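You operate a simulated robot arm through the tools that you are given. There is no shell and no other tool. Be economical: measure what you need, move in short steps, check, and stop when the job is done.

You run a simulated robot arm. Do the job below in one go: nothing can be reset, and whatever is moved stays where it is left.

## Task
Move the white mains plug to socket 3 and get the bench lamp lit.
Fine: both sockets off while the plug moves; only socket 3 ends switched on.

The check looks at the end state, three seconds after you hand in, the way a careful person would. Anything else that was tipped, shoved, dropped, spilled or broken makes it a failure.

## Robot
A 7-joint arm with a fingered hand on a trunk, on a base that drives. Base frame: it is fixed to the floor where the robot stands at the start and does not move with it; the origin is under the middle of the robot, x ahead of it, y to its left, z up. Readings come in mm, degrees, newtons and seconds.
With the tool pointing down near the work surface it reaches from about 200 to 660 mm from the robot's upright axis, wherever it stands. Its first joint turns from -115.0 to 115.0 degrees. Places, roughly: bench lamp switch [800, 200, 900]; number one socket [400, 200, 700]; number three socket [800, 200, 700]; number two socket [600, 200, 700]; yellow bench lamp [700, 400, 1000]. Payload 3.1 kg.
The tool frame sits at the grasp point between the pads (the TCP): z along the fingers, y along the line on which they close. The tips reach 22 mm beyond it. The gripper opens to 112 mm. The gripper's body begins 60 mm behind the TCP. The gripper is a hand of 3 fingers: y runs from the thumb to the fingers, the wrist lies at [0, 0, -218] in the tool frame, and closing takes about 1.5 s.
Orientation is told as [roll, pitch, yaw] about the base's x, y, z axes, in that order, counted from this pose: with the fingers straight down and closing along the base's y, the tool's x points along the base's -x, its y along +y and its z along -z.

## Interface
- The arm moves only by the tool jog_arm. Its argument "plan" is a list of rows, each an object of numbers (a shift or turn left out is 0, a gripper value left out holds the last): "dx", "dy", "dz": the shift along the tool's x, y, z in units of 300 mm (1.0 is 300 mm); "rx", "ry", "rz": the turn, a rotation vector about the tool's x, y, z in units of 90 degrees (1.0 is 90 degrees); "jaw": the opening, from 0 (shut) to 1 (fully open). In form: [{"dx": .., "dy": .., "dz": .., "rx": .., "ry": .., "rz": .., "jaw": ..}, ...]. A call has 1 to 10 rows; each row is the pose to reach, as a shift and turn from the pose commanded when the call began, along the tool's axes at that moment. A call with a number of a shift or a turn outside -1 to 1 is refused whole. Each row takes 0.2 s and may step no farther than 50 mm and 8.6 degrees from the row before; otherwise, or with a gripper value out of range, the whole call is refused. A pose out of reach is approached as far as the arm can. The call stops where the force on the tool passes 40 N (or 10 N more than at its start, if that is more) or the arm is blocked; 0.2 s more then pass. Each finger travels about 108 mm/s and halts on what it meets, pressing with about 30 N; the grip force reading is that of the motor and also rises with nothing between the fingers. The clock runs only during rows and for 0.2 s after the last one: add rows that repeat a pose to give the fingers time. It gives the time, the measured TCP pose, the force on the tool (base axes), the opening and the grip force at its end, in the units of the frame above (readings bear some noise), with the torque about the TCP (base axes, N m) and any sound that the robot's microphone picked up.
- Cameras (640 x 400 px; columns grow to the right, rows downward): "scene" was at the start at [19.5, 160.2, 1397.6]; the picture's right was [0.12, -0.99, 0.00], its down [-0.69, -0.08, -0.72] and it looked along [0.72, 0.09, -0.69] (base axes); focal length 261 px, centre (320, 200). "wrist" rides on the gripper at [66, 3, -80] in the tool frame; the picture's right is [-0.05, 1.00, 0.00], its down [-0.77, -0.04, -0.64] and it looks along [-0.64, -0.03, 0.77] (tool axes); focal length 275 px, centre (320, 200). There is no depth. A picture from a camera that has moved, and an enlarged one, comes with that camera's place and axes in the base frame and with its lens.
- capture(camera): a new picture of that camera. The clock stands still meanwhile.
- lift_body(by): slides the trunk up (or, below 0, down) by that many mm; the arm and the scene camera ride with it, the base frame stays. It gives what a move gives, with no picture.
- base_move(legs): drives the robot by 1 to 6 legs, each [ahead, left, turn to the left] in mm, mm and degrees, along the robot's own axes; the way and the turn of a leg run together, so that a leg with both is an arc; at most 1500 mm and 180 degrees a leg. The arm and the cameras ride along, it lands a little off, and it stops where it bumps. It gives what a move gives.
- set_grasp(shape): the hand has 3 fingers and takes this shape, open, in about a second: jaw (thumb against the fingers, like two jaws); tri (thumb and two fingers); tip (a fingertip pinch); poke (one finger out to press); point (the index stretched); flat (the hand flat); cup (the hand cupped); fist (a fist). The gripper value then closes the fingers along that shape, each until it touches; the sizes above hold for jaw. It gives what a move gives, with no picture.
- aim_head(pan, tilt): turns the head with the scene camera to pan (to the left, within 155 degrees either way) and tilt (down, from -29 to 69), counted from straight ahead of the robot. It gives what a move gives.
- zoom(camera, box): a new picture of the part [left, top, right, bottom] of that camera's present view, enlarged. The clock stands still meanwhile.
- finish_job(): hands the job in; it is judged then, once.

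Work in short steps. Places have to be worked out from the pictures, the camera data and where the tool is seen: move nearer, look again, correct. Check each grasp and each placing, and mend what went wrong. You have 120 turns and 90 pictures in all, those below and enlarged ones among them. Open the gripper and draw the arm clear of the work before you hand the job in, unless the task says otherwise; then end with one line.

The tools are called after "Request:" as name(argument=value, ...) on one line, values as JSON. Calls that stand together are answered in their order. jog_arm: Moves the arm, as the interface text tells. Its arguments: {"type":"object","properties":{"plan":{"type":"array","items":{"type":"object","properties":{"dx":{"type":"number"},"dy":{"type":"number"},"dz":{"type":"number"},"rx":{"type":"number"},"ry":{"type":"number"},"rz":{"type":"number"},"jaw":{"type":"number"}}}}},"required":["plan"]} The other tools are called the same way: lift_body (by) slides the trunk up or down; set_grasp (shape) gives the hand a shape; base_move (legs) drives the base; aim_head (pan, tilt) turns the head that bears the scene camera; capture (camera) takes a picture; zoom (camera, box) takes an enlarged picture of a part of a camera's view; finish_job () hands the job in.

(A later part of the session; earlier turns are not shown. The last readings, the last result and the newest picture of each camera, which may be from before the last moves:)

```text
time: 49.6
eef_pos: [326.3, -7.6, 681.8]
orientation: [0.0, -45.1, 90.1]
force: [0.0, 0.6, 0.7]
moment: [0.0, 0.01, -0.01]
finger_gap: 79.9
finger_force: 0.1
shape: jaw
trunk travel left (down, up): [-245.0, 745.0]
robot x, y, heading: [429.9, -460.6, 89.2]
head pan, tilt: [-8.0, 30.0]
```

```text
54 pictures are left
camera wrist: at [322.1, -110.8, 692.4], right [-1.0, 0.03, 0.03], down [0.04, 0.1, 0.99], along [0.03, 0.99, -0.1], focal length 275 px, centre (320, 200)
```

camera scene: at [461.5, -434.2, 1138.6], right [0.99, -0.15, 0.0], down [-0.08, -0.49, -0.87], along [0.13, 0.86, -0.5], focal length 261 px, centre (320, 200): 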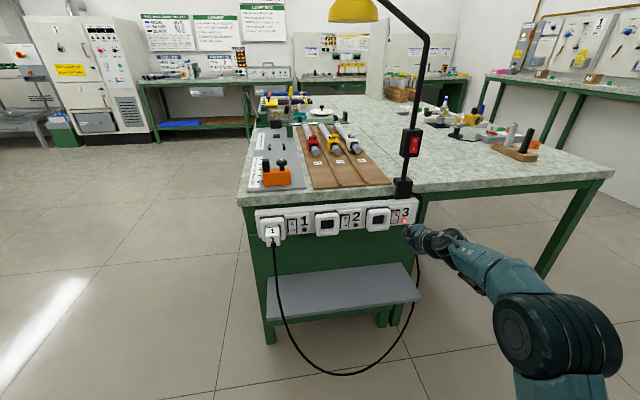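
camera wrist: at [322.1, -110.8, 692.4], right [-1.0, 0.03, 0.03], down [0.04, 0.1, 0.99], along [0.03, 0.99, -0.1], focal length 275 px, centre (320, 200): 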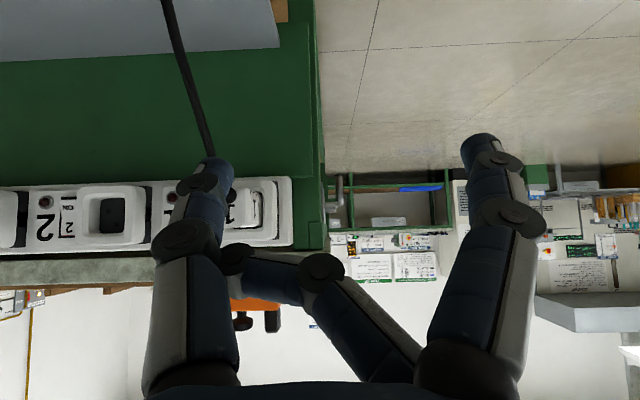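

The middle finger is snagged on the thumb; I open the hand flat and then re-take the jaw shape.

Request:
set_grasp(shape="flat")

Request:
jog_arm(plan=[{"jaw": 1}, {"jaw": 1}, {"jaw": 1}, {"jaw": 1}])

Request:
set_grasp(shape="jaw")

Request:
jog_arm(plan=[{"jaw": 1}, {"jaw": 1}, {"jaw": 1}, {"jaw": 1}])

Request:
capture(camera="wrist")

```text
time: 50.5
eef_pos: [325.9, -6.7, 680.8]
orientation: [-0.1, -45.0, 90.0]
force: [-0.2, -0.2, -0.2]
moment: [-0.01, -0.01, 0.0]
finger_gap: 0.0
finger_force: 0.1
shape: flat
trunk travel left (down, up): [-245.0, 745.0]
robot x, y, heading: [435.5, -457.4, 89.3]
head pan, tilt: [-8.0, 30.0]
```

```text
time: 51.5
eef_pos: [325.5, -6.3, 682.1]
orientation: [0.0, -45.0, 90.1]
force: [0.2, -0.1, -0.6]
moment: [0.01, -0.01, 0.02]
finger_gap: 0.3
finger_force: 0.1
shape: flat
trunk travel left (down, up): [-245.0, 745.0]
robot x, y, heading: [435.6, -462.5, 88.9]
head pan, tilt: [-8.0, 30.0]
```

```text
time: 52.4
eef_pos: [326.0, -7.2, 682.9]
orientation: [0.1, -45.0, 90.1]
force: [0.0, -0.4, -0.1]
moment: [0.02, 0.0, 0.0]
finger_gap: 111.8
finger_force: 0.0
shape: jaw
trunk travel left (down, up): [-245.0, 745.0]
robot x, y, heading: [435.0, -461.3, 89.2]
head pan, tilt: [-8.0, 30.0]
```

```text
time: 53.4
eef_pos: [326.2, -6.1, 683.2]
orientation: [0.1, -45.1, 90.2]
force: [1.1, 0.0, -0.1]
moment: [-0.02, 0.0, 0.03]
finger_gap: 112.0
finger_force: 0.0
shape: jaw
trunk travel left (down, up): [-245.0, 745.0]
robot x, y, heading: [436.6, -463.6, 89.2]
head pan, tilt: [-8.0, 30.0]
```

```text
53 pictures are left
camera wrist: at [322.1, -110.8, 692.4], right [-1.0, 0.03, 0.03], down [0.04, 0.1, 0.99], along [0.03, 0.99, -0.1], focal length 275 px, centre (320, 200)
```

wrist: 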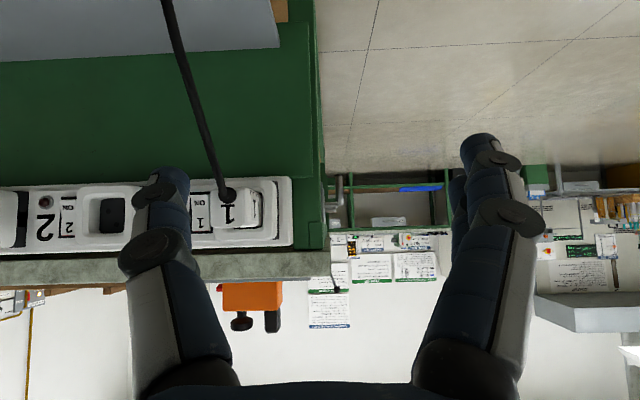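

Jaw is clean now. Plug front is about (413, 160, 670); I move to 50 mm in front of it.

Request:
jog_arm(plan=[{"dy": -0.1, "dx": -0.04, "dz": 0.05}, {"dy": -0.2, "dx": -0.1, "dz": 0.12}, {"dy": -0.29, "dx": -0.18, "dz": 0.2}, {"dy": -0.29, "dx": -0.255, "dz": 0.288}])

Request:
capture(camera="wrist")

Request:
aim_head(pan=0, tilt=38)

Request:
capture(camera="scene")

```text
time: 54.4
eef_pos: [412.6, 108.1, 676.2]
orientation: [-0.1, -45.0, 90.2]
force: [0.3, 0.5, 1.0]
moment: [0.0, 0.01, -0.01]
finger_gap: 112.0
finger_force: 0.1
shape: jaw
trunk travel left (down, up): [-245.0, 745.0]
robot x, y, heading: [437.2, -458.9, 89.0]
head pan, tilt: [-8.0, 30.0]
```

```text
52 pictures are left
camera wrist: at [409.7, 4.3, 685.7], right [-1.0, 0.03, 0.03], down [0.04, 0.1, 0.99], along [0.03, 0.99, -0.1], focal length 275 px, centre (320, 200)
```

wrist: 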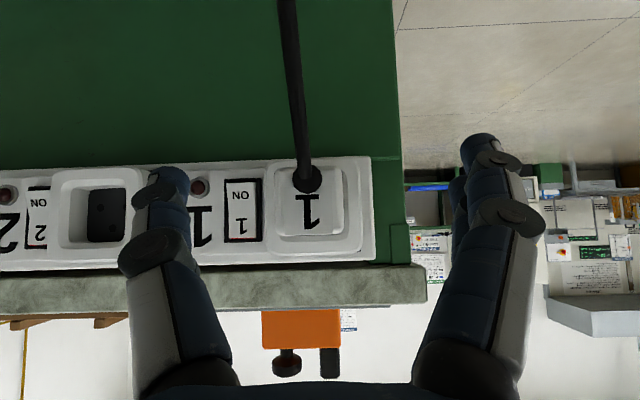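

```text
time: 55.1
eef_pos: [412.3, 107.7, 675.4]
orientation: [0.0, -44.9, 90.0]
force: [0.0, -0.6, -0.3]
moment: [0.03, -0.03, 0.03]
finger_gap: 111.8
finger_force: 0.1
shape: jaw
trunk travel left (down, up): [-245.0, 745.0]
robot x, y, heading: [434.0, -459.6, 89.4]
head pan, tilt: [0.0, 38.0]
```

```text
51 pictures are left
camera scene: at [279.9, -434.7, 1126.3], right [1.0, -0.01, 0.0], down [-0.01, -0.62, -0.79], along [0.01, 0.79, -0.62], focal length 261 px, centre (320, 200)
```

scene: 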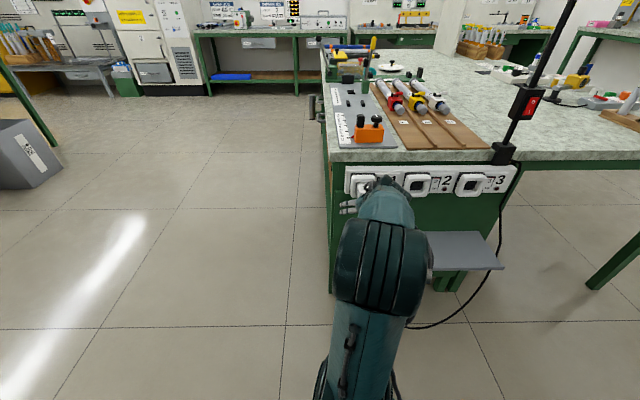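

I zoom to locate the plug face accurately.

Request:
zoom(camera="wrist", box=[230, 130, 400, 280])

Request:
zoom(camera="scene", box=[320, 150, 420, 220])

```text
2.67 times, centred on (315, 205) of wrist
camera zoom: at [409.6, 3.8, 685.8], right [-1.0, 0.03, 0.03], down [0.04, 0.1, 0.99], along [0.03, 0.99, -0.1], focal length 734 px, centre (333, 187)
```

zoom: 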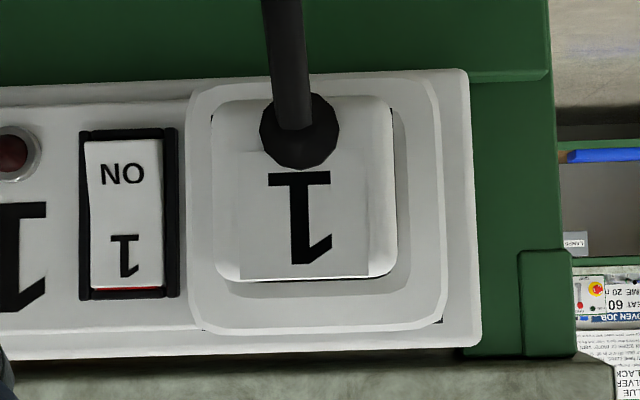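

```text
5.71 times, centred on (370, 185) of scene
camera zoom: at [279.9, -434.7, 1126.3], right [1.0, -0.01, 0.0], down [-0.01, -0.62, -0.79], along [0.01, 0.79, -0.62], focal length 1491 px, centre (34, 286)
```

zoom: 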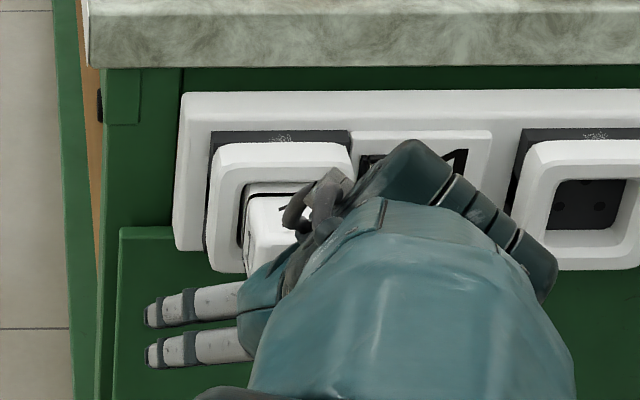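

Triangulation gives the plug face at about (420.5, 155, 671), 38 mm wide. I advance the open jaw around it to TCP (420, 170, 678).

Request:
jog_arm(plan=[{"dy": -0.027}, {"dy": -0.027, "dx": -0.06, "dz": 0.056}, {"dy": -0.027, "dx": -0.11, "dz": 0.102}, {"dy": -0.027, "dx": -0.151, "dz": 0.141}])

Request:
capture(camera="wrist")

Request:
zoom(camera="scene", box=[320, 150, 420, 220])

```text
time: 56.1
eef_pos: [420.0, 171.1, 678.4]
orientation: [0.1, -45.1, 90.0]
force: [-0.7, 0.2, -0.1]
moment: [0.01, 0.0, -0.01]
finger_gap: 111.8
finger_force: 0.0
shape: jaw
trunk travel left (down, up): [-245.0, 745.0]
robot x, y, heading: [435.2, -462.6, 89.1]
head pan, tilt: [0.0, 38.0]
```

```text
48 pictures are left
camera wrist: at [416.7, 66.5, 687.7], right [-1.0, 0.03, 0.03], down [0.04, 0.1, 0.99], along [0.03, 0.99, -0.1], focal length 275 px, centre (320, 200)
```

wrist: 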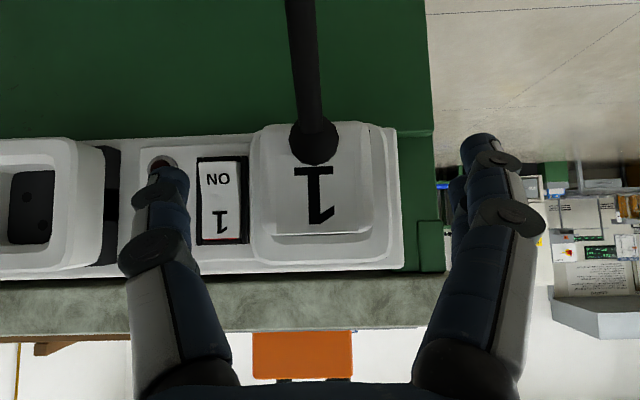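

```text
5.71 times, centred on (370, 185) of scene
camera zoom: at [279.8, -434.7, 1126.2], right [1.0, -0.01, 0.0], down [-0.01, -0.62, -0.79], along [0.01, 0.79, -0.62], focal length 1491 px, centre (34, 286)
```

zoom: 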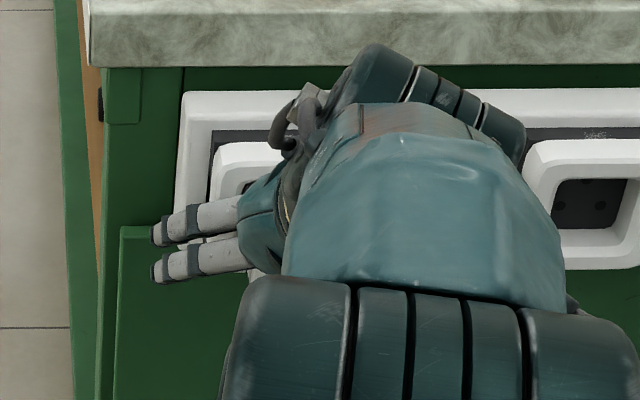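

The plug is centred between the fingers. I close on it.

Request:
jog_arm(plan=[{"dy": -0.006, "jaw": 0.6}, {"dy": -0.006, "jaw": 0.3}, {"dy": -0.006, "jaw": 0.1}, {"dy": -0.006, "jaw": 0}, {"dy": -0.006, "jaw": 0}, {"dy": -0.006, "jaw": 0}, {"dy": -0.006, "jaw": 0}, {"dy": -0.006, "jaw": 0}])

Request:
capture(camera="wrist")

```text
time: 57.9
eef_pos: [422.0, 170.9, 677.3]
orientation: [0.1, -45.0, 90.1]
force: [-1.9, 1.7, 0.2]
moment: [0.01, 0.02, 0.02]
finger_gap: 33.5
finger_force: 29.6
shape: jaw
trunk travel left (down, up): [-245.0, 745.0]
robot x, y, heading: [431.6, -459.3, 89.1]
head pan, tilt: [0.0, 38.0]
```

```text
46 pictures are left
camera wrist: at [418.4, 66.6, 687.3], right [-1.0, 0.03, 0.03], down [0.04, 0.1, 0.99], along [0.03, 0.99, -0.1], focal length 275 px, centre (320, 200)
```

wrist: 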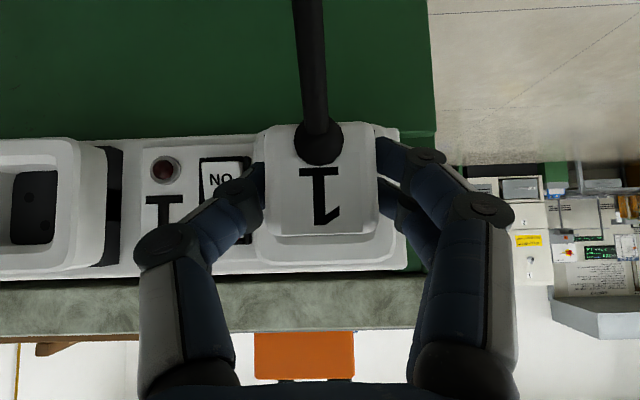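

Gripped (33.5 mm). I pull straight out along -y in small steps.

Request:
jog_arm(plan=[{"dx": 0.012, "dz": -0.012}, {"dx": 0.024, "dz": -0.024}, {"dx": 0.036, "dz": -0.036}, {"dx": 0.048, "dz": -0.048}, {"dx": 0.072, "dz": -0.072}, {"dx": 0.096, "dz": -0.096}, {"dx": 0.12, "dz": -0.12}, {"dx": 0.165, "dz": -0.165}])

Request:
capture(camera="wrist")

```text
time: 59.7
eef_pos: [422.9, 101.1, 677.3]
orientation: [-0.1, -45.0, 90.0]
force: [-0.2, -0.2, 0.3]
moment: [0.01, -0.03, 0.0]
finger_gap: 33.7
finger_force: 30.3
shape: jaw
trunk travel left (down, up): [-245.0, 745.0]
robot x, y, heading: [435.7, -458.3, 89.4]
head pan, tilt: [0.0, 38.0]
```

```text
45 pictures are left
camera wrist: at [419.0, -4.0, 687.2], right [-1.0, 0.03, 0.03], down [0.04, 0.1, 0.99], along [0.03, 0.99, -0.1], focal length 275 px, centre (320, 200)
```

wrist: 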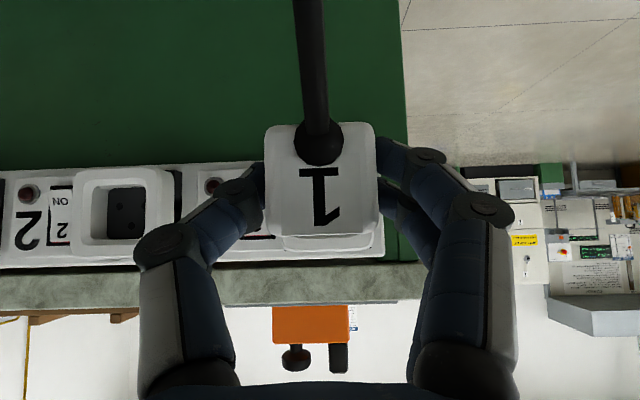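

Plug out and firmly held. I back off 30 mm more and drive the base right so socket 3 is in easy reach.

Request:
jog_arm(plan=[{"dx": 0.035, "dz": -0.035}, {"dx": 0.07, "dz": -0.07}])

Request:
base_move(legs=[[0, -200, 0]])

Request:
jog_arm(plan=[{"dy": -0.1}, {"dy": -0.2}, {"dy": -0.3}, {"dy": -0.4}])

Request:
capture(camera="wrist")

Request:
capture(camera="scene")

```text
time: 60.3
eef_pos: [421.2, 70.9, 677.0]
orientation: [0.1, -45.0, 90.1]
force: [0.1, -0.4, 0.2]
moment: [-0.03, 0.0, -0.01]
finger_gap: 33.6
finger_force: 30.3
shape: jaw
trunk travel left (down, up): [-245.0, 745.0]
robot x, y, heading: [434.4, -458.1, 89.3]
head pan, tilt: [0.0, 38.0]
```

```text
time: 61.9
eef_pos: [622.9, 68.2, 677.6]
orientation: [0.0, -44.9, 90.0]
force: [0.2, 0.1, 0.6]
moment: [-0.03, 0.04, 0.0]
finger_gap: 33.6
finger_force: 29.3
shape: jaw
trunk travel left (down, up): [-245.0, 745.0]
robot x, y, heading: [635.5, -464.0, 89.3]
head pan, tilt: [0.0, 38.0]
```

```text
time: 62.9
eef_pos: [745.0, 68.5, 677.8]
orientation: [0.0, -44.9, 90.1]
force: [-0.3, 0.4, 0.1]
moment: [0.01, 0.05, 0.02]
finger_gap: 33.5
finger_force: 30.0
shape: jaw
trunk travel left (down, up): [-245.0, 745.0]
robot x, y, heading: [635.6, -464.3, 89.1]
head pan, tilt: [0.0, 38.0]
```

```text
44 pictures are left
camera wrist: at [740.9, -36.2, 686.9], right [-1.0, 0.03, 0.03], down [0.04, 0.1, 0.99], along [0.03, 0.99, -0.1], focal length 275 px, centre (320, 200)
```

wrist: 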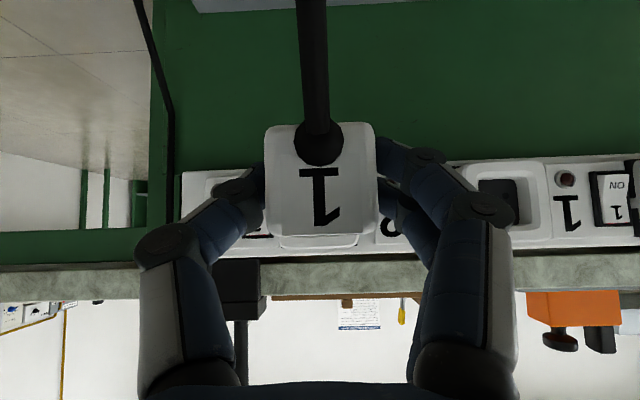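

```text
43 pictures are left
camera scene: at [480.8, -437.5, 1126.2], right [1.0, -0.01, 0.0], down [-0.01, -0.62, -0.79], along [0.01, 0.79, -0.62], focal length 261 px, centre (320, 200)
```

scene: 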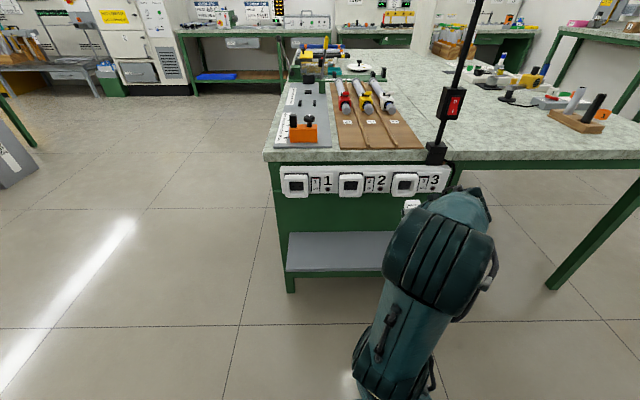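

Socket 3 is clear in the scene view; I zoom to measure socket spacing and the plug.

Request:
zoom(camera="scene", box=[270, 155, 460, 225])

Request:
zoom(camera="scene", box=[380, 160, 460, 225])

```text
3.37 times, centred on (365, 190) of scene
camera zoom: at [480.8, -437.5, 1126.2], right [1.0, -0.01, 0.0], down [-0.01, -0.62, -0.79], along [0.01, 0.79, -0.62], focal length 879 px, centre (168, 234)
```

zoom: 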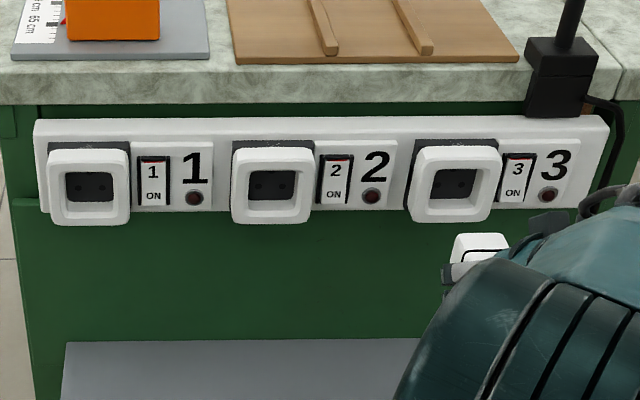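

```text
6.15 times, centred on (420, 192) of scene
camera zoom: at [480.8, -437.5, 1126.2], right [1.0, -0.01, 0.0], down [-0.01, -0.62, -0.79], along [0.01, 0.79, -0.62], focal length 1606 px, centre (-295, 246)
```

zoom: 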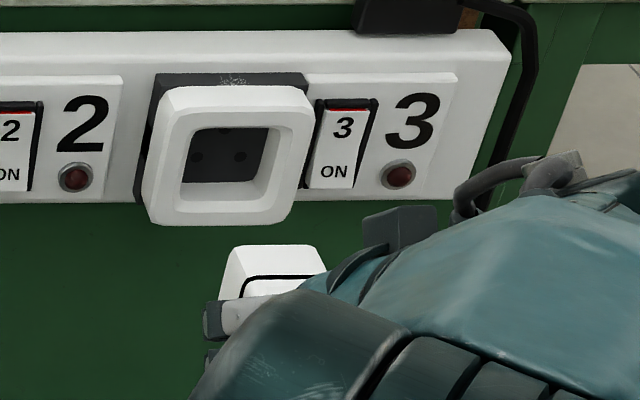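

I move to the equivalent spot of the after-pull-out pose (assuming 330 mm spacing), so I can compare the wrist picture with the one at socket 1.

Request:
jog_arm(plan=[{"dy": -0.027, "dx": -0.04, "dz": 0.04}, {"dy": -0.027, "dx": -0.077, "dz": 0.077}, {"dy": -0.027, "dx": -0.077, "dz": 0.077}])

Request:
capture(camera="wrist")

Request:
zoom(camera="wrist", box=[160, 120, 420, 280])

Request:
zoom(camera="scene", box=[380, 160, 460, 225])

```text
time: 63.7
eef_pos: [751.2, 101.2, 676.0]
orientation: [0.0, -45.0, 90.1]
force: [0.3, 0.6, 0.2]
moment: [-0.01, 0.04, 0.01]
finger_gap: 33.3
finger_force: 29.5
shape: jaw
trunk travel left (down, up): [-245.0, 745.0]
robot x, y, heading: [635.5, -462.1, 89.1]
head pan, tilt: [0.0, 38.0]
```

```text
40 pictures are left
camera wrist: at [748.3, -2.9, 686.6], right [-1.0, 0.03, 0.03], down [0.04, 0.1, 0.99], along [0.03, 0.99, -0.1], focal length 275 px, centre (320, 200)
```

wrist: 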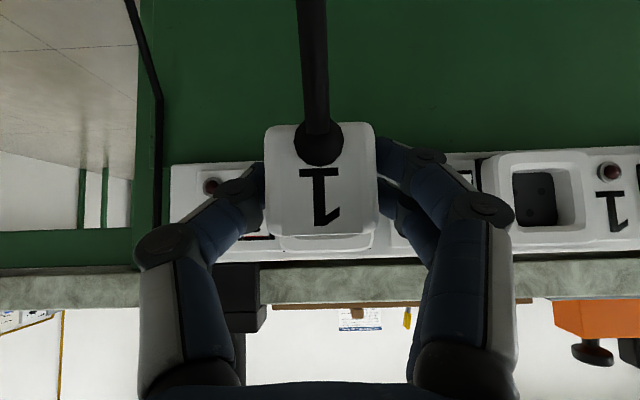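

```text
2.46 times, centred on (290, 200) of wrist
camera zoom: at [748.3, -2.9, 686.6], right [-1.0, 0.03, 0.03], down [0.04, 0.1, 0.99], along [0.03, 0.99, -0.1], focal length 678 px, centre (394, 200)
```

zoom: 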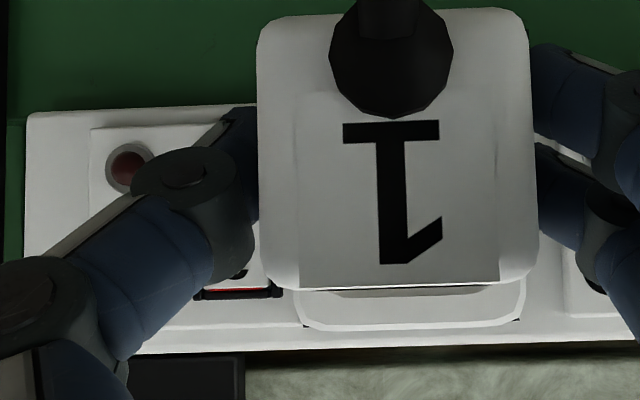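

```text
6.15 times, centred on (420, 192) of scene
camera zoom: at [480.9, -437.4, 1126.2], right [1.0, -0.01, 0.0], down [-0.01, -0.62, -0.79], along [0.01, 0.79, -0.62], focal length 1606 px, centre (-295, 246)
```

zoom: 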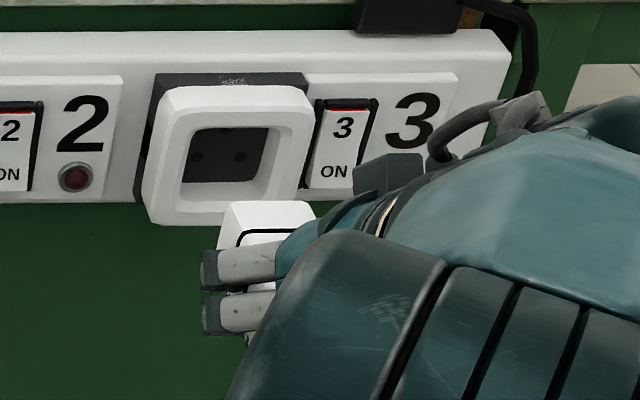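

Lamp 3 appears at the same place in the picture as lamp 1 did, so alignment is good. I advance 30 mm and check force and view.

Request:
jog_arm(plan=[{"dx": -0.024, "dz": 0.024}, {"dx": -0.048, "dz": 0.048}, {"dx": -0.072, "dz": 0.072}])

Request:
zoom(camera="scene", box=[380, 160, 460, 225])

Request:
zoom(camera="wrist", box=[160, 120, 420, 280])

```text
time: 64.5
eef_pos: [753.2, 131.6, 675.9]
orientation: [0.1, -45.1, 90.0]
force: [-0.7, -0.3, 0.8]
moment: [-0.03, 0.01, 0.0]
finger_gap: 33.7
finger_force: 30.1
shape: jaw
trunk travel left (down, up): [-245.0, 745.0]
robot x, y, heading: [637.9, -462.1, 88.9]
head pan, tilt: [0.0, 38.0]
```

```text
6.15 times, centred on (420, 192) of scene
camera zoom: at [480.8, -437.4, 1126.2], right [1.0, -0.01, 0.0], down [-0.01, -0.62, -0.79], along [0.01, 0.79, -0.62], focal length 1606 px, centre (-295, 246)
```

zoom: 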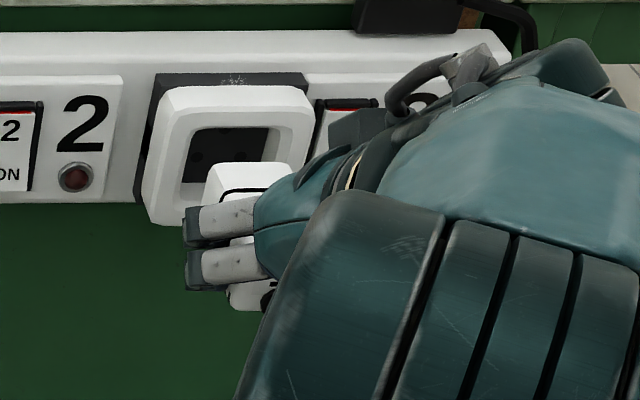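

```text
2.46 times, centred on (290, 200) of wrist
camera zoom: at [748.5, 27.7, 686.7], right [-1.0, 0.03, 0.03], down [0.04, 0.1, 0.99], along [0.03, 0.99, -0.1], focal length 678 px, centre (394, 200)
```

zoom: 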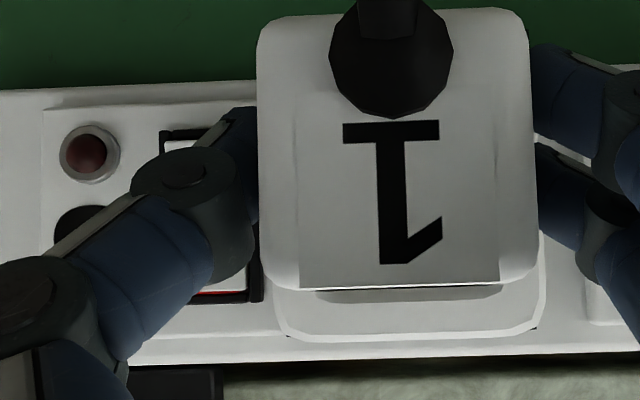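

Free of contact still. I continue inserting slowly toward y≈171, watching force.

Request:
jog_arm(plan=[{"dx": -0.013, "dz": 0.011}, {"dx": -0.025, "dz": 0.023}, {"dx": -0.037, "dz": 0.035}, {"dx": -0.049, "dz": 0.047}])

Request:
zoom(camera="scene", box=[380, 160, 460, 225])

```text
time: 65.5
eef_pos: [751.1, 151.9, 676.3]
orientation: [0.0, -45.1, 90.0]
force: [-0.8, -0.1, -0.6]
moment: [-0.05, 0.0, -0.02]
finger_gap: 33.6
finger_force: 30.1
shape: jaw
trunk travel left (down, up): [-245.0, 745.0]
robot x, y, heading: [635.6, -460.7, 89.3]
head pan, tilt: [0.0, 38.0]
```

```text
6.15 times, centred on (420, 192) of scene
camera zoom: at [480.8, -437.4, 1126.2], right [1.0, -0.01, 0.0], down [-0.01, -0.62, -0.79], along [0.01, 0.79, -0.62], focal length 1606 px, centre (-295, 246)
```

zoom: 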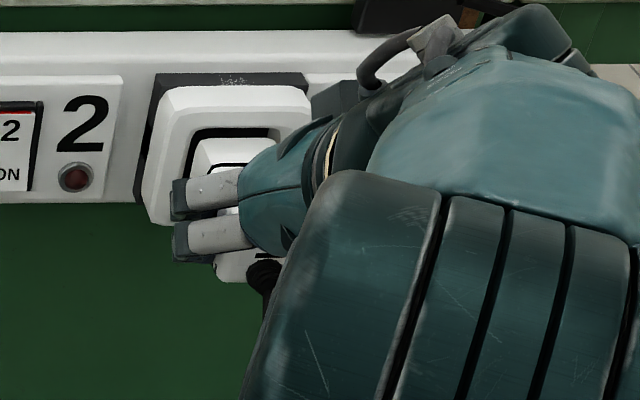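

Entering the recess well centred with no force. I continue the last ~20 mm in 3 mm steps.

Request:
jog_arm(plan=[{"dx": -0.008, "dz": 0.008}, {"dx": -0.016, "dz": 0.016}, {"dx": -0.024, "dz": 0.024}, {"dx": -0.031, "dz": 0.031}, {"dx": -0.038, "dz": 0.038}, {"dx": -0.044, "dz": 0.044}])

Request:
capture(camera="wrist")

Request:
zoom(camera="scene", box=[380, 160, 460, 225])

```text
time: 66.9
eef_pos: [751.1, 169.6, 677.5]
orientation: [0.0, -45.1, 90.1]
force: [1.1, -10.6, -2.7]
moment: [-0.17, 0.02, 0.04]
finger_gap: 33.9
finger_force: 29.8
shape: jaw
trunk travel left (down, up): [-245.0, 745.0]
robot x, y, heading: [636.3, -465.8, 89.0]
head pan, tilt: [0.0, 38.0]
```

```text
34 pictures are left
camera wrist: at [747.9, 65.2, 687.7], right [-1.0, 0.03, 0.03], down [0.04, 0.1, 0.99], along [0.03, 0.99, -0.1], focal length 275 px, centre (320, 200)
```

wrist: 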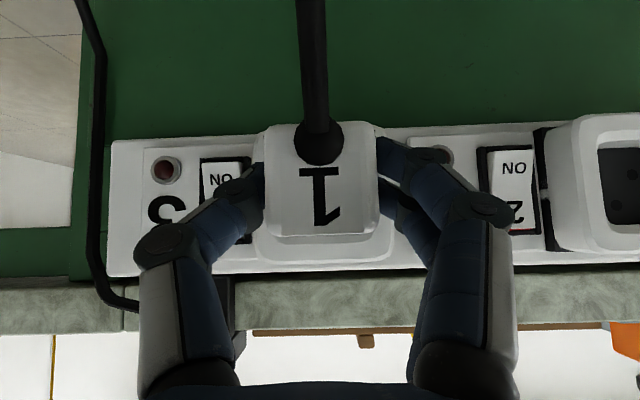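

```text
6.15 times, centred on (420, 192) of scene
camera zoom: at [480.9, -438.6, 1126.2], right [1.0, -0.02, 0.0], down [-0.01, -0.61, -0.79], along [0.01, 0.79, -0.62], focal length 1606 px, centre (-295, 246)
```

zoom: 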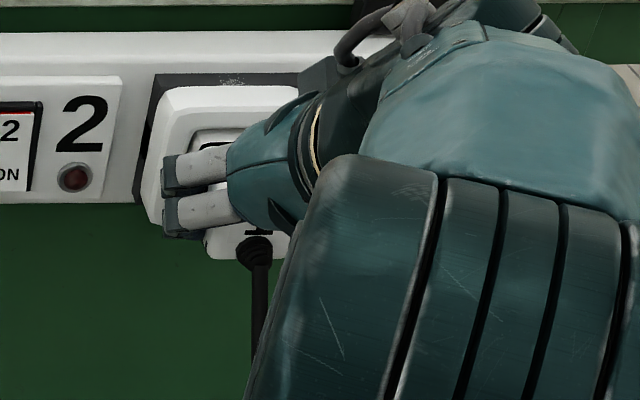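

Almost seated (about 1.4 mm short of the reference, 10 N). I push a little more.

Request:
jog_arm(plan=[{"dx": -0.004, "dz": 0.004}, {"dx": -0.008, "dz": 0.008}, {"dx": -0.012, "dz": 0.012}, {"dx": -0.015, "dz": 0.015}])

Request:
zoom(camera="wrist", box=[130, 110, 430, 280])

```text
time: 67.9
eef_pos: [752.2, 174.0, 677.6]
orientation: [0.1, -44.9, 90.0]
force: [-2.3, -35.1, -9.5]
moment: [-0.45, -0.07, 0.09]
finger_gap: 34.0
finger_force: 30.4
shape: jaw
trunk travel left (down, up): [-245.0, 745.0]
robot x, y, heading: [635.1, -465.0, 89.0]
head pan, tilt: [0.0, 38.0]
```

```text
2.13 times, centred on (280, 195) of wrist
camera zoom: at [748.2, 69.7, 687.7], right [-1.0, 0.03, 0.03], down [0.04, 0.1, 0.99], along [0.03, 0.99, -0.1], focal length 587 px, centre (405, 211)
```

zoom: 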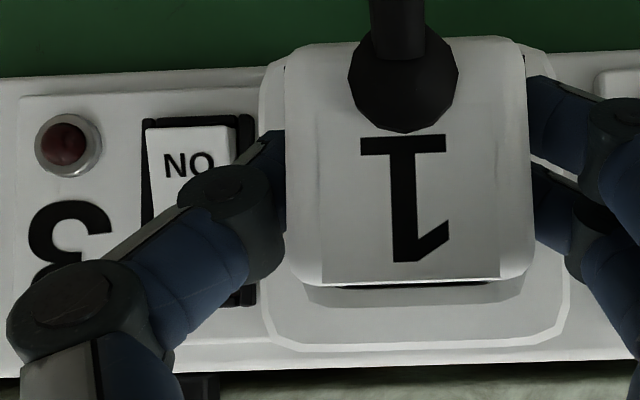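

Force rose to 35 N with the plug at its stop (it slipped slightly in the grip), so it is seated. I release and look.

Request:
jog_arm(plan=[{"jaw": 0.5}, {"jaw": 1}, {"jaw": 1}, {"jaw": 1}, {"jaw": 1}, {"dx": 0.05, "dz": -0.05}, {"dx": 0.13, "dz": -0.13}, {"dx": 0.21, "dz": -0.21}, {"dx": 0.29, "dz": -0.29}])

Request:
zoom(camera="wrist", box=[200, 120, 440, 270])

Request:
capture(camera="scene")

```text
time: 69.9
eef_pos: [751.2, 52.5, 676.3]
orientation: [0.0, -45.0, 90.0]
force: [-1.1, 0.5, 0.4]
moment: [0.0, -0.04, 0.01]
finger_gap: 111.7
finger_force: 0.1
shape: jaw
trunk travel left (down, up): [-245.0, 745.0]
robot x, y, heading: [635.3, -466.3, 89.1]
head pan, tilt: [0.0, 38.0]
```

```text
2.67 times, centred on (320, 195) of wrist
camera zoom: at [747.4, -50.9, 687.0], right [-1.0, 0.03, 0.03], down [0.04, 0.09, 0.99], along [0.03, 0.99, -0.1], focal length 734 px, centre (320, 213)
```

zoom: 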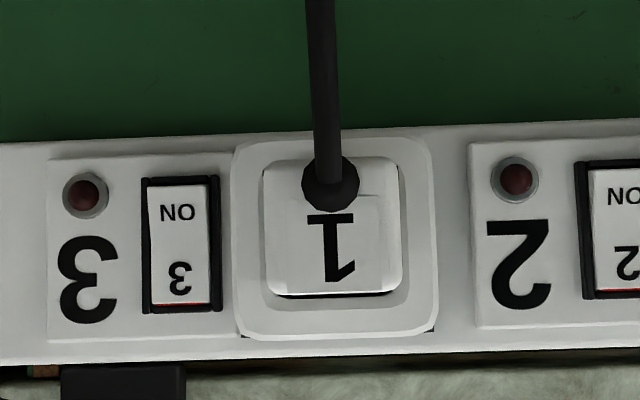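

```text
30 pictures are left
camera scene: at [480.8, -437.6, 1126.2], right [1.0, -0.01, 0.0], down [-0.01, -0.62, -0.79], along [0.01, 0.79, -0.62], focal length 261 px, centre (320, 200)
```

scene: 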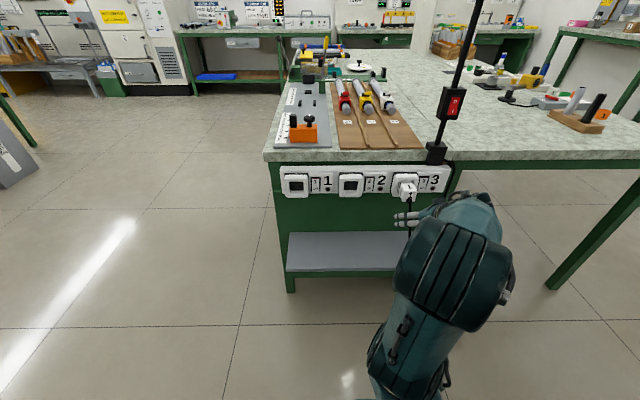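

The plug is seated in socket 3. Next I retract, take the point shape and the rolled pose again to press the "ON" half of switch 3.

Request:
jog_arm(plan=[{"dx": 0.1, "dz": -0.1}, {"dx": 0.14, "dz": -0.14}])

Request:
set_grasp(shape="point")

Request:
jog_arm(plan=[{"rz": -0.09, "jaw": 1}, {"rz": -0.18}, {"rz": -0.27}, {"rz": -0.36}, {"rz": -0.45}, {"rz": -0.54}, {"rz": -0.63}, {"rz": -0.72}, {"rz": -0.81}, {"rz": -0.9}])

Request:
jog_arm(plan=[{"rz": -0.09}, {"rz": -0.1}])

Request:
jog_arm(plan=[{"rx": 0.083}, {"rx": 0.167}])

```text
time: 70.5
eef_pos: [750.5, -5.7, 677.0]
orientation: [0.0, -45.0, 90.1]
force: [0.5, -0.5, -0.5]
moment: [0.0, -0.02, 0.02]
finger_gap: 111.7
finger_force: 0.0
shape: jaw
trunk travel left (down, up): [-245.0, 745.0]
robot x, y, heading: [638.8, -463.4, 88.9]
head pan, tilt: [0.0, 38.0]
```

```text
time: 71.4
eef_pos: [751.4, -5.0, 676.5]
orientation: [-0.1, -45.0, 90.0]
force: [0.5, 0.0, 0.2]
moment: [-0.01, 0.03, 0.02]
finger_gap: 0.3
finger_force: 0.0
shape: point
trunk travel left (down, up): [-245.0, 745.0]
robot x, y, heading: [635.1, -464.0, 89.0]
head pan, tilt: [0.0, 38.0]
```

```text
time: 73.6
eef_pos: [752.0, -6.1, 676.4]
orientation: [-44.8, -6.2, 173.8]
force: [0.7, -0.7, 0.8]
moment: [0.02, -0.01, 0.0]
finger_gap: 0.0
finger_force: 0.0
shape: point
trunk travel left (down, up): [-245.0, 745.0]
robot x, y, heading: [635.3, -463.2, 89.1]
head pan, tilt: [0.0, 38.0]
```

```text
time: 74.2
eef_pos: [752.3, -5.6, 677.6]
orientation: [-45.1, 0.0, -179.9]
force: [0.9, -0.4, -0.5]
moment: [0.01, -0.01, 0.0]
finger_gap: 0.2
finger_force: 0.1
shape: point
trunk travel left (down, up): [-245.0, 745.0]
robot x, y, heading: [634.6, -463.3, 89.0]
head pan, tilt: [0.0, 38.0]
```

```text
time: 74.8
eef_pos: [752.2, -6.4, 676.1]
orientation: [-60.1, 0.0, -180.1]
force: [0.5, -0.8, 0.8]
moment: [0.03, 0.01, 0.0]
finger_gap: 0.0
finger_force: 0.1
shape: point
trunk travel left (down, up): [-245.0, 745.0]
robot x, y, heading: [633.3, -464.6, 88.9]
head pan, tilt: [0.0, 38.0]
```

I move the fingertip to in front of the ON half.

Request:
jog_arm(plan=[{"dx": 0.09, "dz": 0.05, "dy": 0.05}, {"dx": 0.18, "dz": 0.14, "dy": 0.01}, {"dx": 0.18, "dz": 0.28, "dy": -0.06}, {"dx": 0.18, "dz": 0.421, "dy": -0.143}])

Request:
capture(camera="wrist")

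```text
time: 75.8
eef_pos: [806.6, 125.7, 651.2]
orientation: [-60.1, 0.0, -180.0]
force: [-0.4, 0.2, -1.2]
moment: [-0.02, -0.01, -0.01]
finger_gap: 0.0
finger_force: 0.2
shape: point
trunk travel left (down, up): [-245.0, 745.0]
robot x, y, heading: [633.1, -460.8, 89.1]
head pan, tilt: [0.0, 38.0]
```

```text
29 pictures are left
camera wrist: at [871.1, 54.7, 688.5], right [-0.05, -0.5, -0.87], down [-0.77, -0.53, 0.35], along [-0.64, 0.68, -0.36], focal length 275 px, centre (320, 200)
```

wrist: 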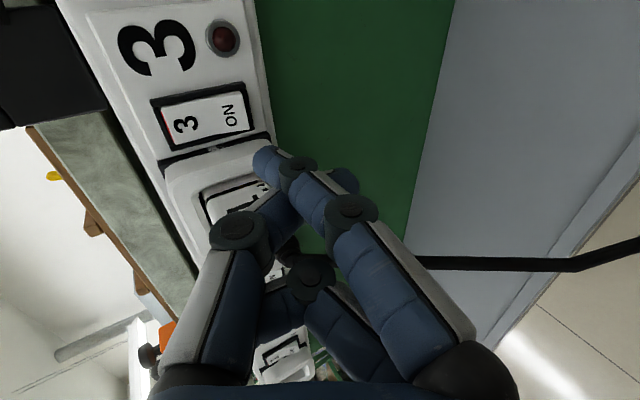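

Tip is aligned with "ON" (about x 810, z 660). I press in.

Request:
jog_arm(plan=[{"dx": -0.005, "dz": 0.115, "dy": -0.067}, {"dx": -0.005, "dz": 0.159, "dy": -0.092}, {"dx": -0.005, "dz": 0.179, "dy": -0.103}, {"dx": -0.005, "dz": 0.19, "dy": -0.11}, {"dx": -0.005, "dz": 0.2, "dy": -0.115}, {"dx": -0.005, "dz": 0.208, "dy": -0.12}])

Request:
capture(camera="wrist")

```text
time: 77.2
eef_pos: [803.0, 195.4, 652.4]
orientation: [-60.1, 0.0, -180.0]
force: [-5.9, -24.7, -1.7]
moment: [0.09, -0.01, -0.08]
finger_gap: 0.0
finger_force: 0.1
shape: point
trunk travel left (down, up): [-245.0, 745.0]
robot x, y, heading: [635.0, -466.6, 89.2]
head pan, tilt: [0.0, 38.0]
```

```text
28 pictures are left
camera wrist: at [869.2, 123.6, 689.9], right [-0.05, -0.5, -0.87], down [-0.77, -0.53, 0.35], along [-0.64, 0.68, -0.36], focal length 275 px, centre (320, 200)
```

wrist: 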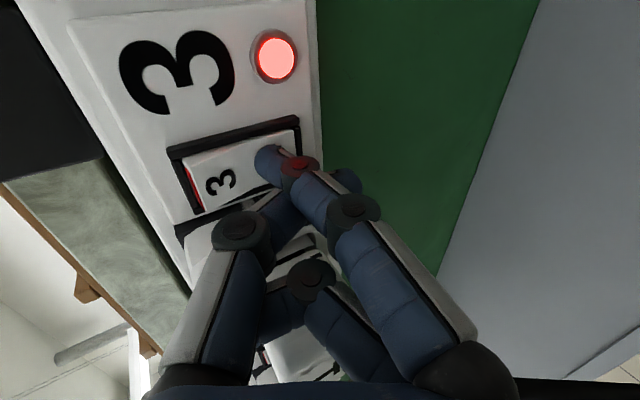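

Socket 3's lamp is lit. I draw back and look at the bench lamp and its switch.

Request:
jog_arm(plan=[{"dz": -0.1, "dy": 0.058}, {"dz": -0.22, "dy": 0.127}, {"dz": -0.34, "dy": 0.196}, {"dz": -0.46, "dy": 0.265}])

Request:
aim_head(pan=-25, tilt=15)

Request:
capture(camera="scene")

```text
time: 78.2
eef_pos: [803.8, 38.5, 649.6]
orientation: [-60.0, 0.1, -180.0]
force: [0.4, 0.4, -0.1]
moment: [0.0, -0.03, 0.03]
finger_gap: 0.0
finger_force: 0.1
shape: point
trunk travel left (down, up): [-245.0, 745.0]
robot x, y, heading: [636.4, -466.7, 89.2]
head pan, tilt: [0.0, 38.0]
```

```text
time: 79.1
eef_pos: [805.1, 38.9, 650.1]
orientation: [-60.2, 0.0, -179.8]
force: [-0.1, 0.3, 0.4]
moment: [0.03, -0.01, 0.0]
finger_gap: 0.0
finger_force: 0.0
shape: point
trunk travel left (down, up): [-245.0, 745.0]
robot x, y, heading: [634.6, -465.7, 89.3]
head pan, tilt: [-25.0, 15.0]
```

```text
27 pictures are left
camera scene: at [520.2, -439.8, 1162.7], right [0.9, -0.44, 0.0], down [-0.11, -0.23, -0.97], along [0.42, 0.87, -0.26], focal length 261 px, centre (320, 200)
```

scene: 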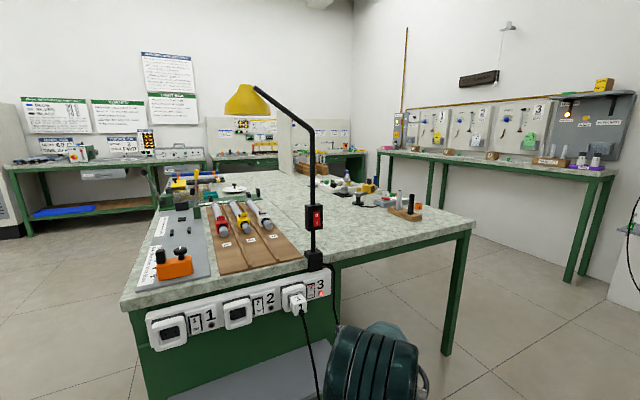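

Request:
zoom(camera="scene", box=[290, 190, 340, 280])

Request:
zoom(camera="scene", box=[210, 70, 300, 130])

```text
4.44 times, centred on (315, 235) of scene
camera zoom: at [520.2, -439.8, 1162.7], right [0.9, -0.44, 0.0], down [-0.11, -0.23, -0.97], along [0.42, 0.87, -0.26], focal length 1160 px, centre (342, 44)
```

zoom: 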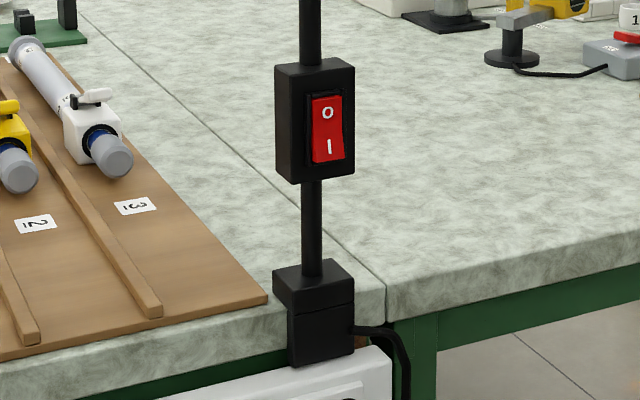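

```text
6.67 times, centred on (255, 100) of scene
camera zoom: at [520.2, -439.8, 1162.7], right [0.9, -0.44, 0.0], down [-0.11, -0.23, -0.97], along [0.42, 0.87, -0.26], focal length 1740 px, centre (753, 867)
```

zoom: 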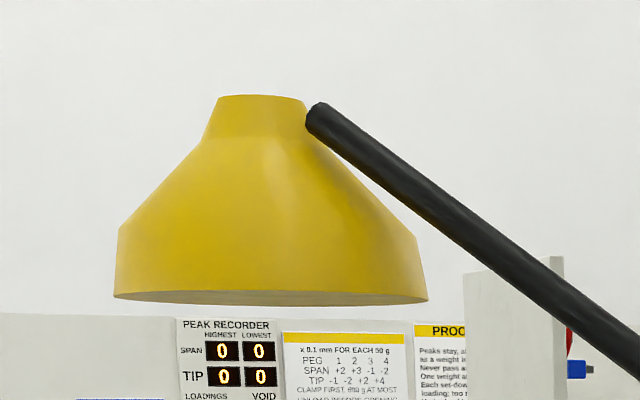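

The lamp is dark and its switch rocker shows O pressed (I sticks out) at roughly (833, 222, 888). I raise the trunk and line the finger up with the I half.

Request:
lift_body(by=227)

Request:
jog_arm(plan=[{"dx": 0.063, "dz": 0.06, "dy": -0.035}, {"dx": 0.063, "dz": 0.12, "dy": -0.07}, {"dx": 0.063, "dz": 0.17, "dy": -0.098}])

Request:
capture(camera="wrist")

Request:
capture(camera="scene")

```text
time: 81.5
eef_pos: [804.3, 38.8, 877.8]
orientation: [-60.0, 0.0, -179.8]
force: [-1.2, 1.1, 0.3]
moment: [0.05, 0.01, 0.01]
finger_gap: 0.0
finger_force: 0.2
shape: point
trunk travel left (down, up): [-472.0, 518.0]
robot x, y, heading: [637.9, -461.2, 89.0]
head pan, tilt: [-25.0, 15.0]
```

```text
time: 82.3
eef_pos: [822.9, 98.1, 878.1]
orientation: [-60.0, -0.1, -179.9]
force: [0.0, -0.9, -0.1]
moment: [0.02, -0.01, -0.02]
finger_gap: 0.1
finger_force: 0.1
shape: point
trunk travel left (down, up): [-472.0, 518.0]
robot x, y, heading: [632.2, -460.8, 89.1]
head pan, tilt: [-25.0, 15.0]
```

```text
24 pictures are left
camera wrist: at [889.0, 25.9, 915.4], right [-0.05, -0.5, -0.87], down [-0.77, -0.53, 0.35], along [-0.64, 0.68, -0.36], focal length 275 px, centre (320, 200)
```

wrist: 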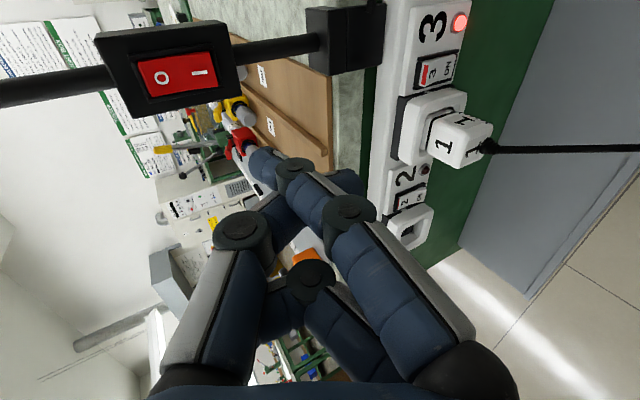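

```text
23 pictures are left
camera scene: at [520.4, -439.5, 1389.8], right [0.9, -0.44, 0.0], down [-0.11, -0.23, -0.97], along [0.42, 0.87, -0.26], focal length 261 px, centre (320, 200)
```

scene: 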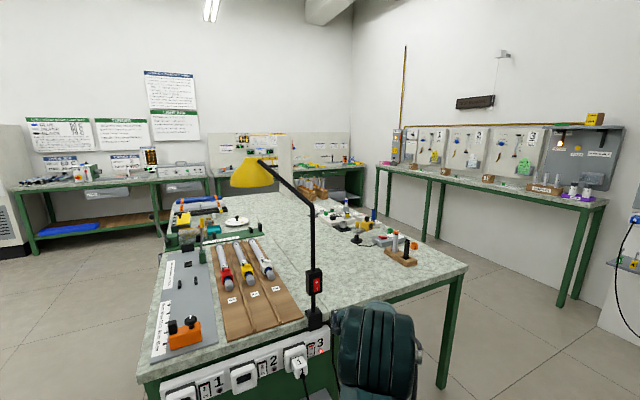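

The I mark triangulates to about (840, 240, 889); the tip is at (831, 125, 889). I shift 9 mm right and approach, then recheck.

Request:
jog_arm(plan=[{"dx": 0.031, "dz": 0.1, "dy": -0.055}, {"dx": 0.031, "dz": 0.2, "dy": -0.11}, {"dx": 0.031, "dz": 0.235, "dy": -0.13}])

Request:
capture(camera="wrist")

```text
time: 83.1
eef_pos: [831.7, 178.6, 874.7]
orientation: [-60.1, 0.1, -180.0]
force: [0.7, 0.4, -0.2]
moment: [0.0, 0.0, -0.01]
finger_gap: 0.1
finger_force: 0.1
shape: point
trunk travel left (down, up): [-472.0, 518.0]
robot x, y, heading: [639.6, -461.0, 88.9]
head pan, tilt: [-25.0, 15.0]
```

```text
22 pictures are left
camera wrist: at [898.3, 107.4, 913.4], right [-0.05, -0.5, -0.87], down [-0.77, -0.53, 0.35], along [-0.64, 0.68, -0.36], focal length 275 px, centre (320, 200)
```

wrist: 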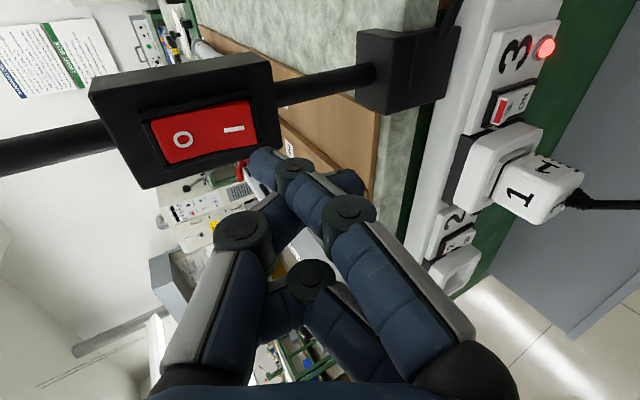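

Refined: I mark at (841, 239, 889); tip at (840, 206, 887). I press in small steps.

Request:
jog_arm(plan=[{"dz": 0.058, "dy": -0.033}, {"dz": 0.075, "dy": -0.043}, {"dz": 0.087, "dy": -0.05}, {"dz": 0.095, "dy": -0.055}, {"dz": 0.104, "dy": -0.06}, {"dz": 0.112, "dy": -0.065}])

Request:
capture(camera="wrist")

Request:
zoom(camera="scene", box=[210, 140, 350, 240])

```text
time: 84.5
eef_pos: [832.9, 216.2, 875.6]
orientation: [-60.0, 0.0, -180.0]
force: [-0.7, -0.2, -0.6]
moment: [-0.01, 0.03, -0.01]
finger_gap: 0.2
finger_force: 0.0
shape: point
trunk travel left (down, up): [-472.0, 518.0]
robot x, y, heading: [635.2, -461.2, 89.1]
head pan, tilt: [-25.0, 15.0]
```

```text
21 pictures are left
camera wrist: at [898.6, 145.4, 914.2], right [-0.05, -0.5, -0.87], down [-0.77, -0.53, 0.35], along [-0.64, 0.68, -0.36], focal length 275 px, centre (320, 200)
```

wrist: 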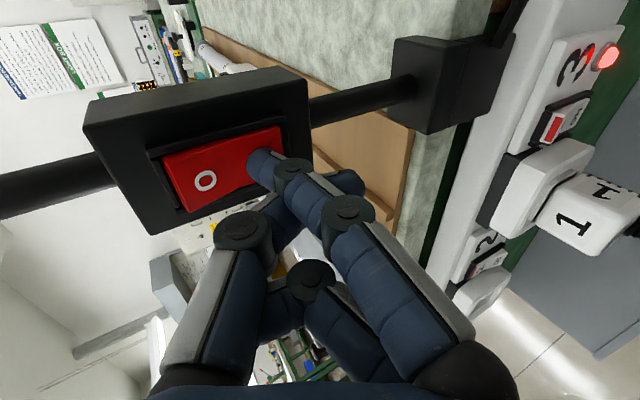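

```text
4.00 times, centred on (280, 190) of scene
camera zoom: at [520.4, -439.6, 1389.8], right [0.9, -0.44, 0.0], down [-0.11, -0.23, -0.97], along [0.42, 0.87, -0.26], focal length 1044 px, centre (480, 240)
```

zoom: 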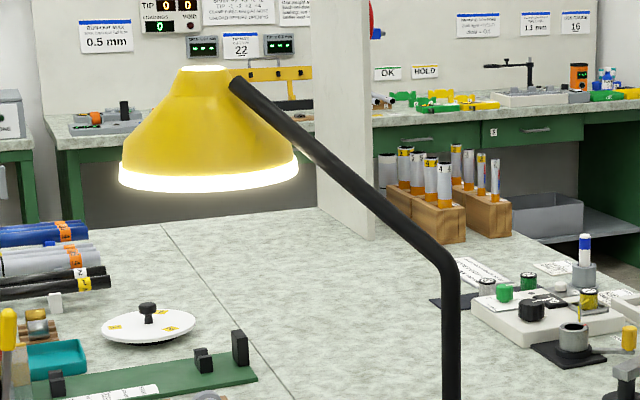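

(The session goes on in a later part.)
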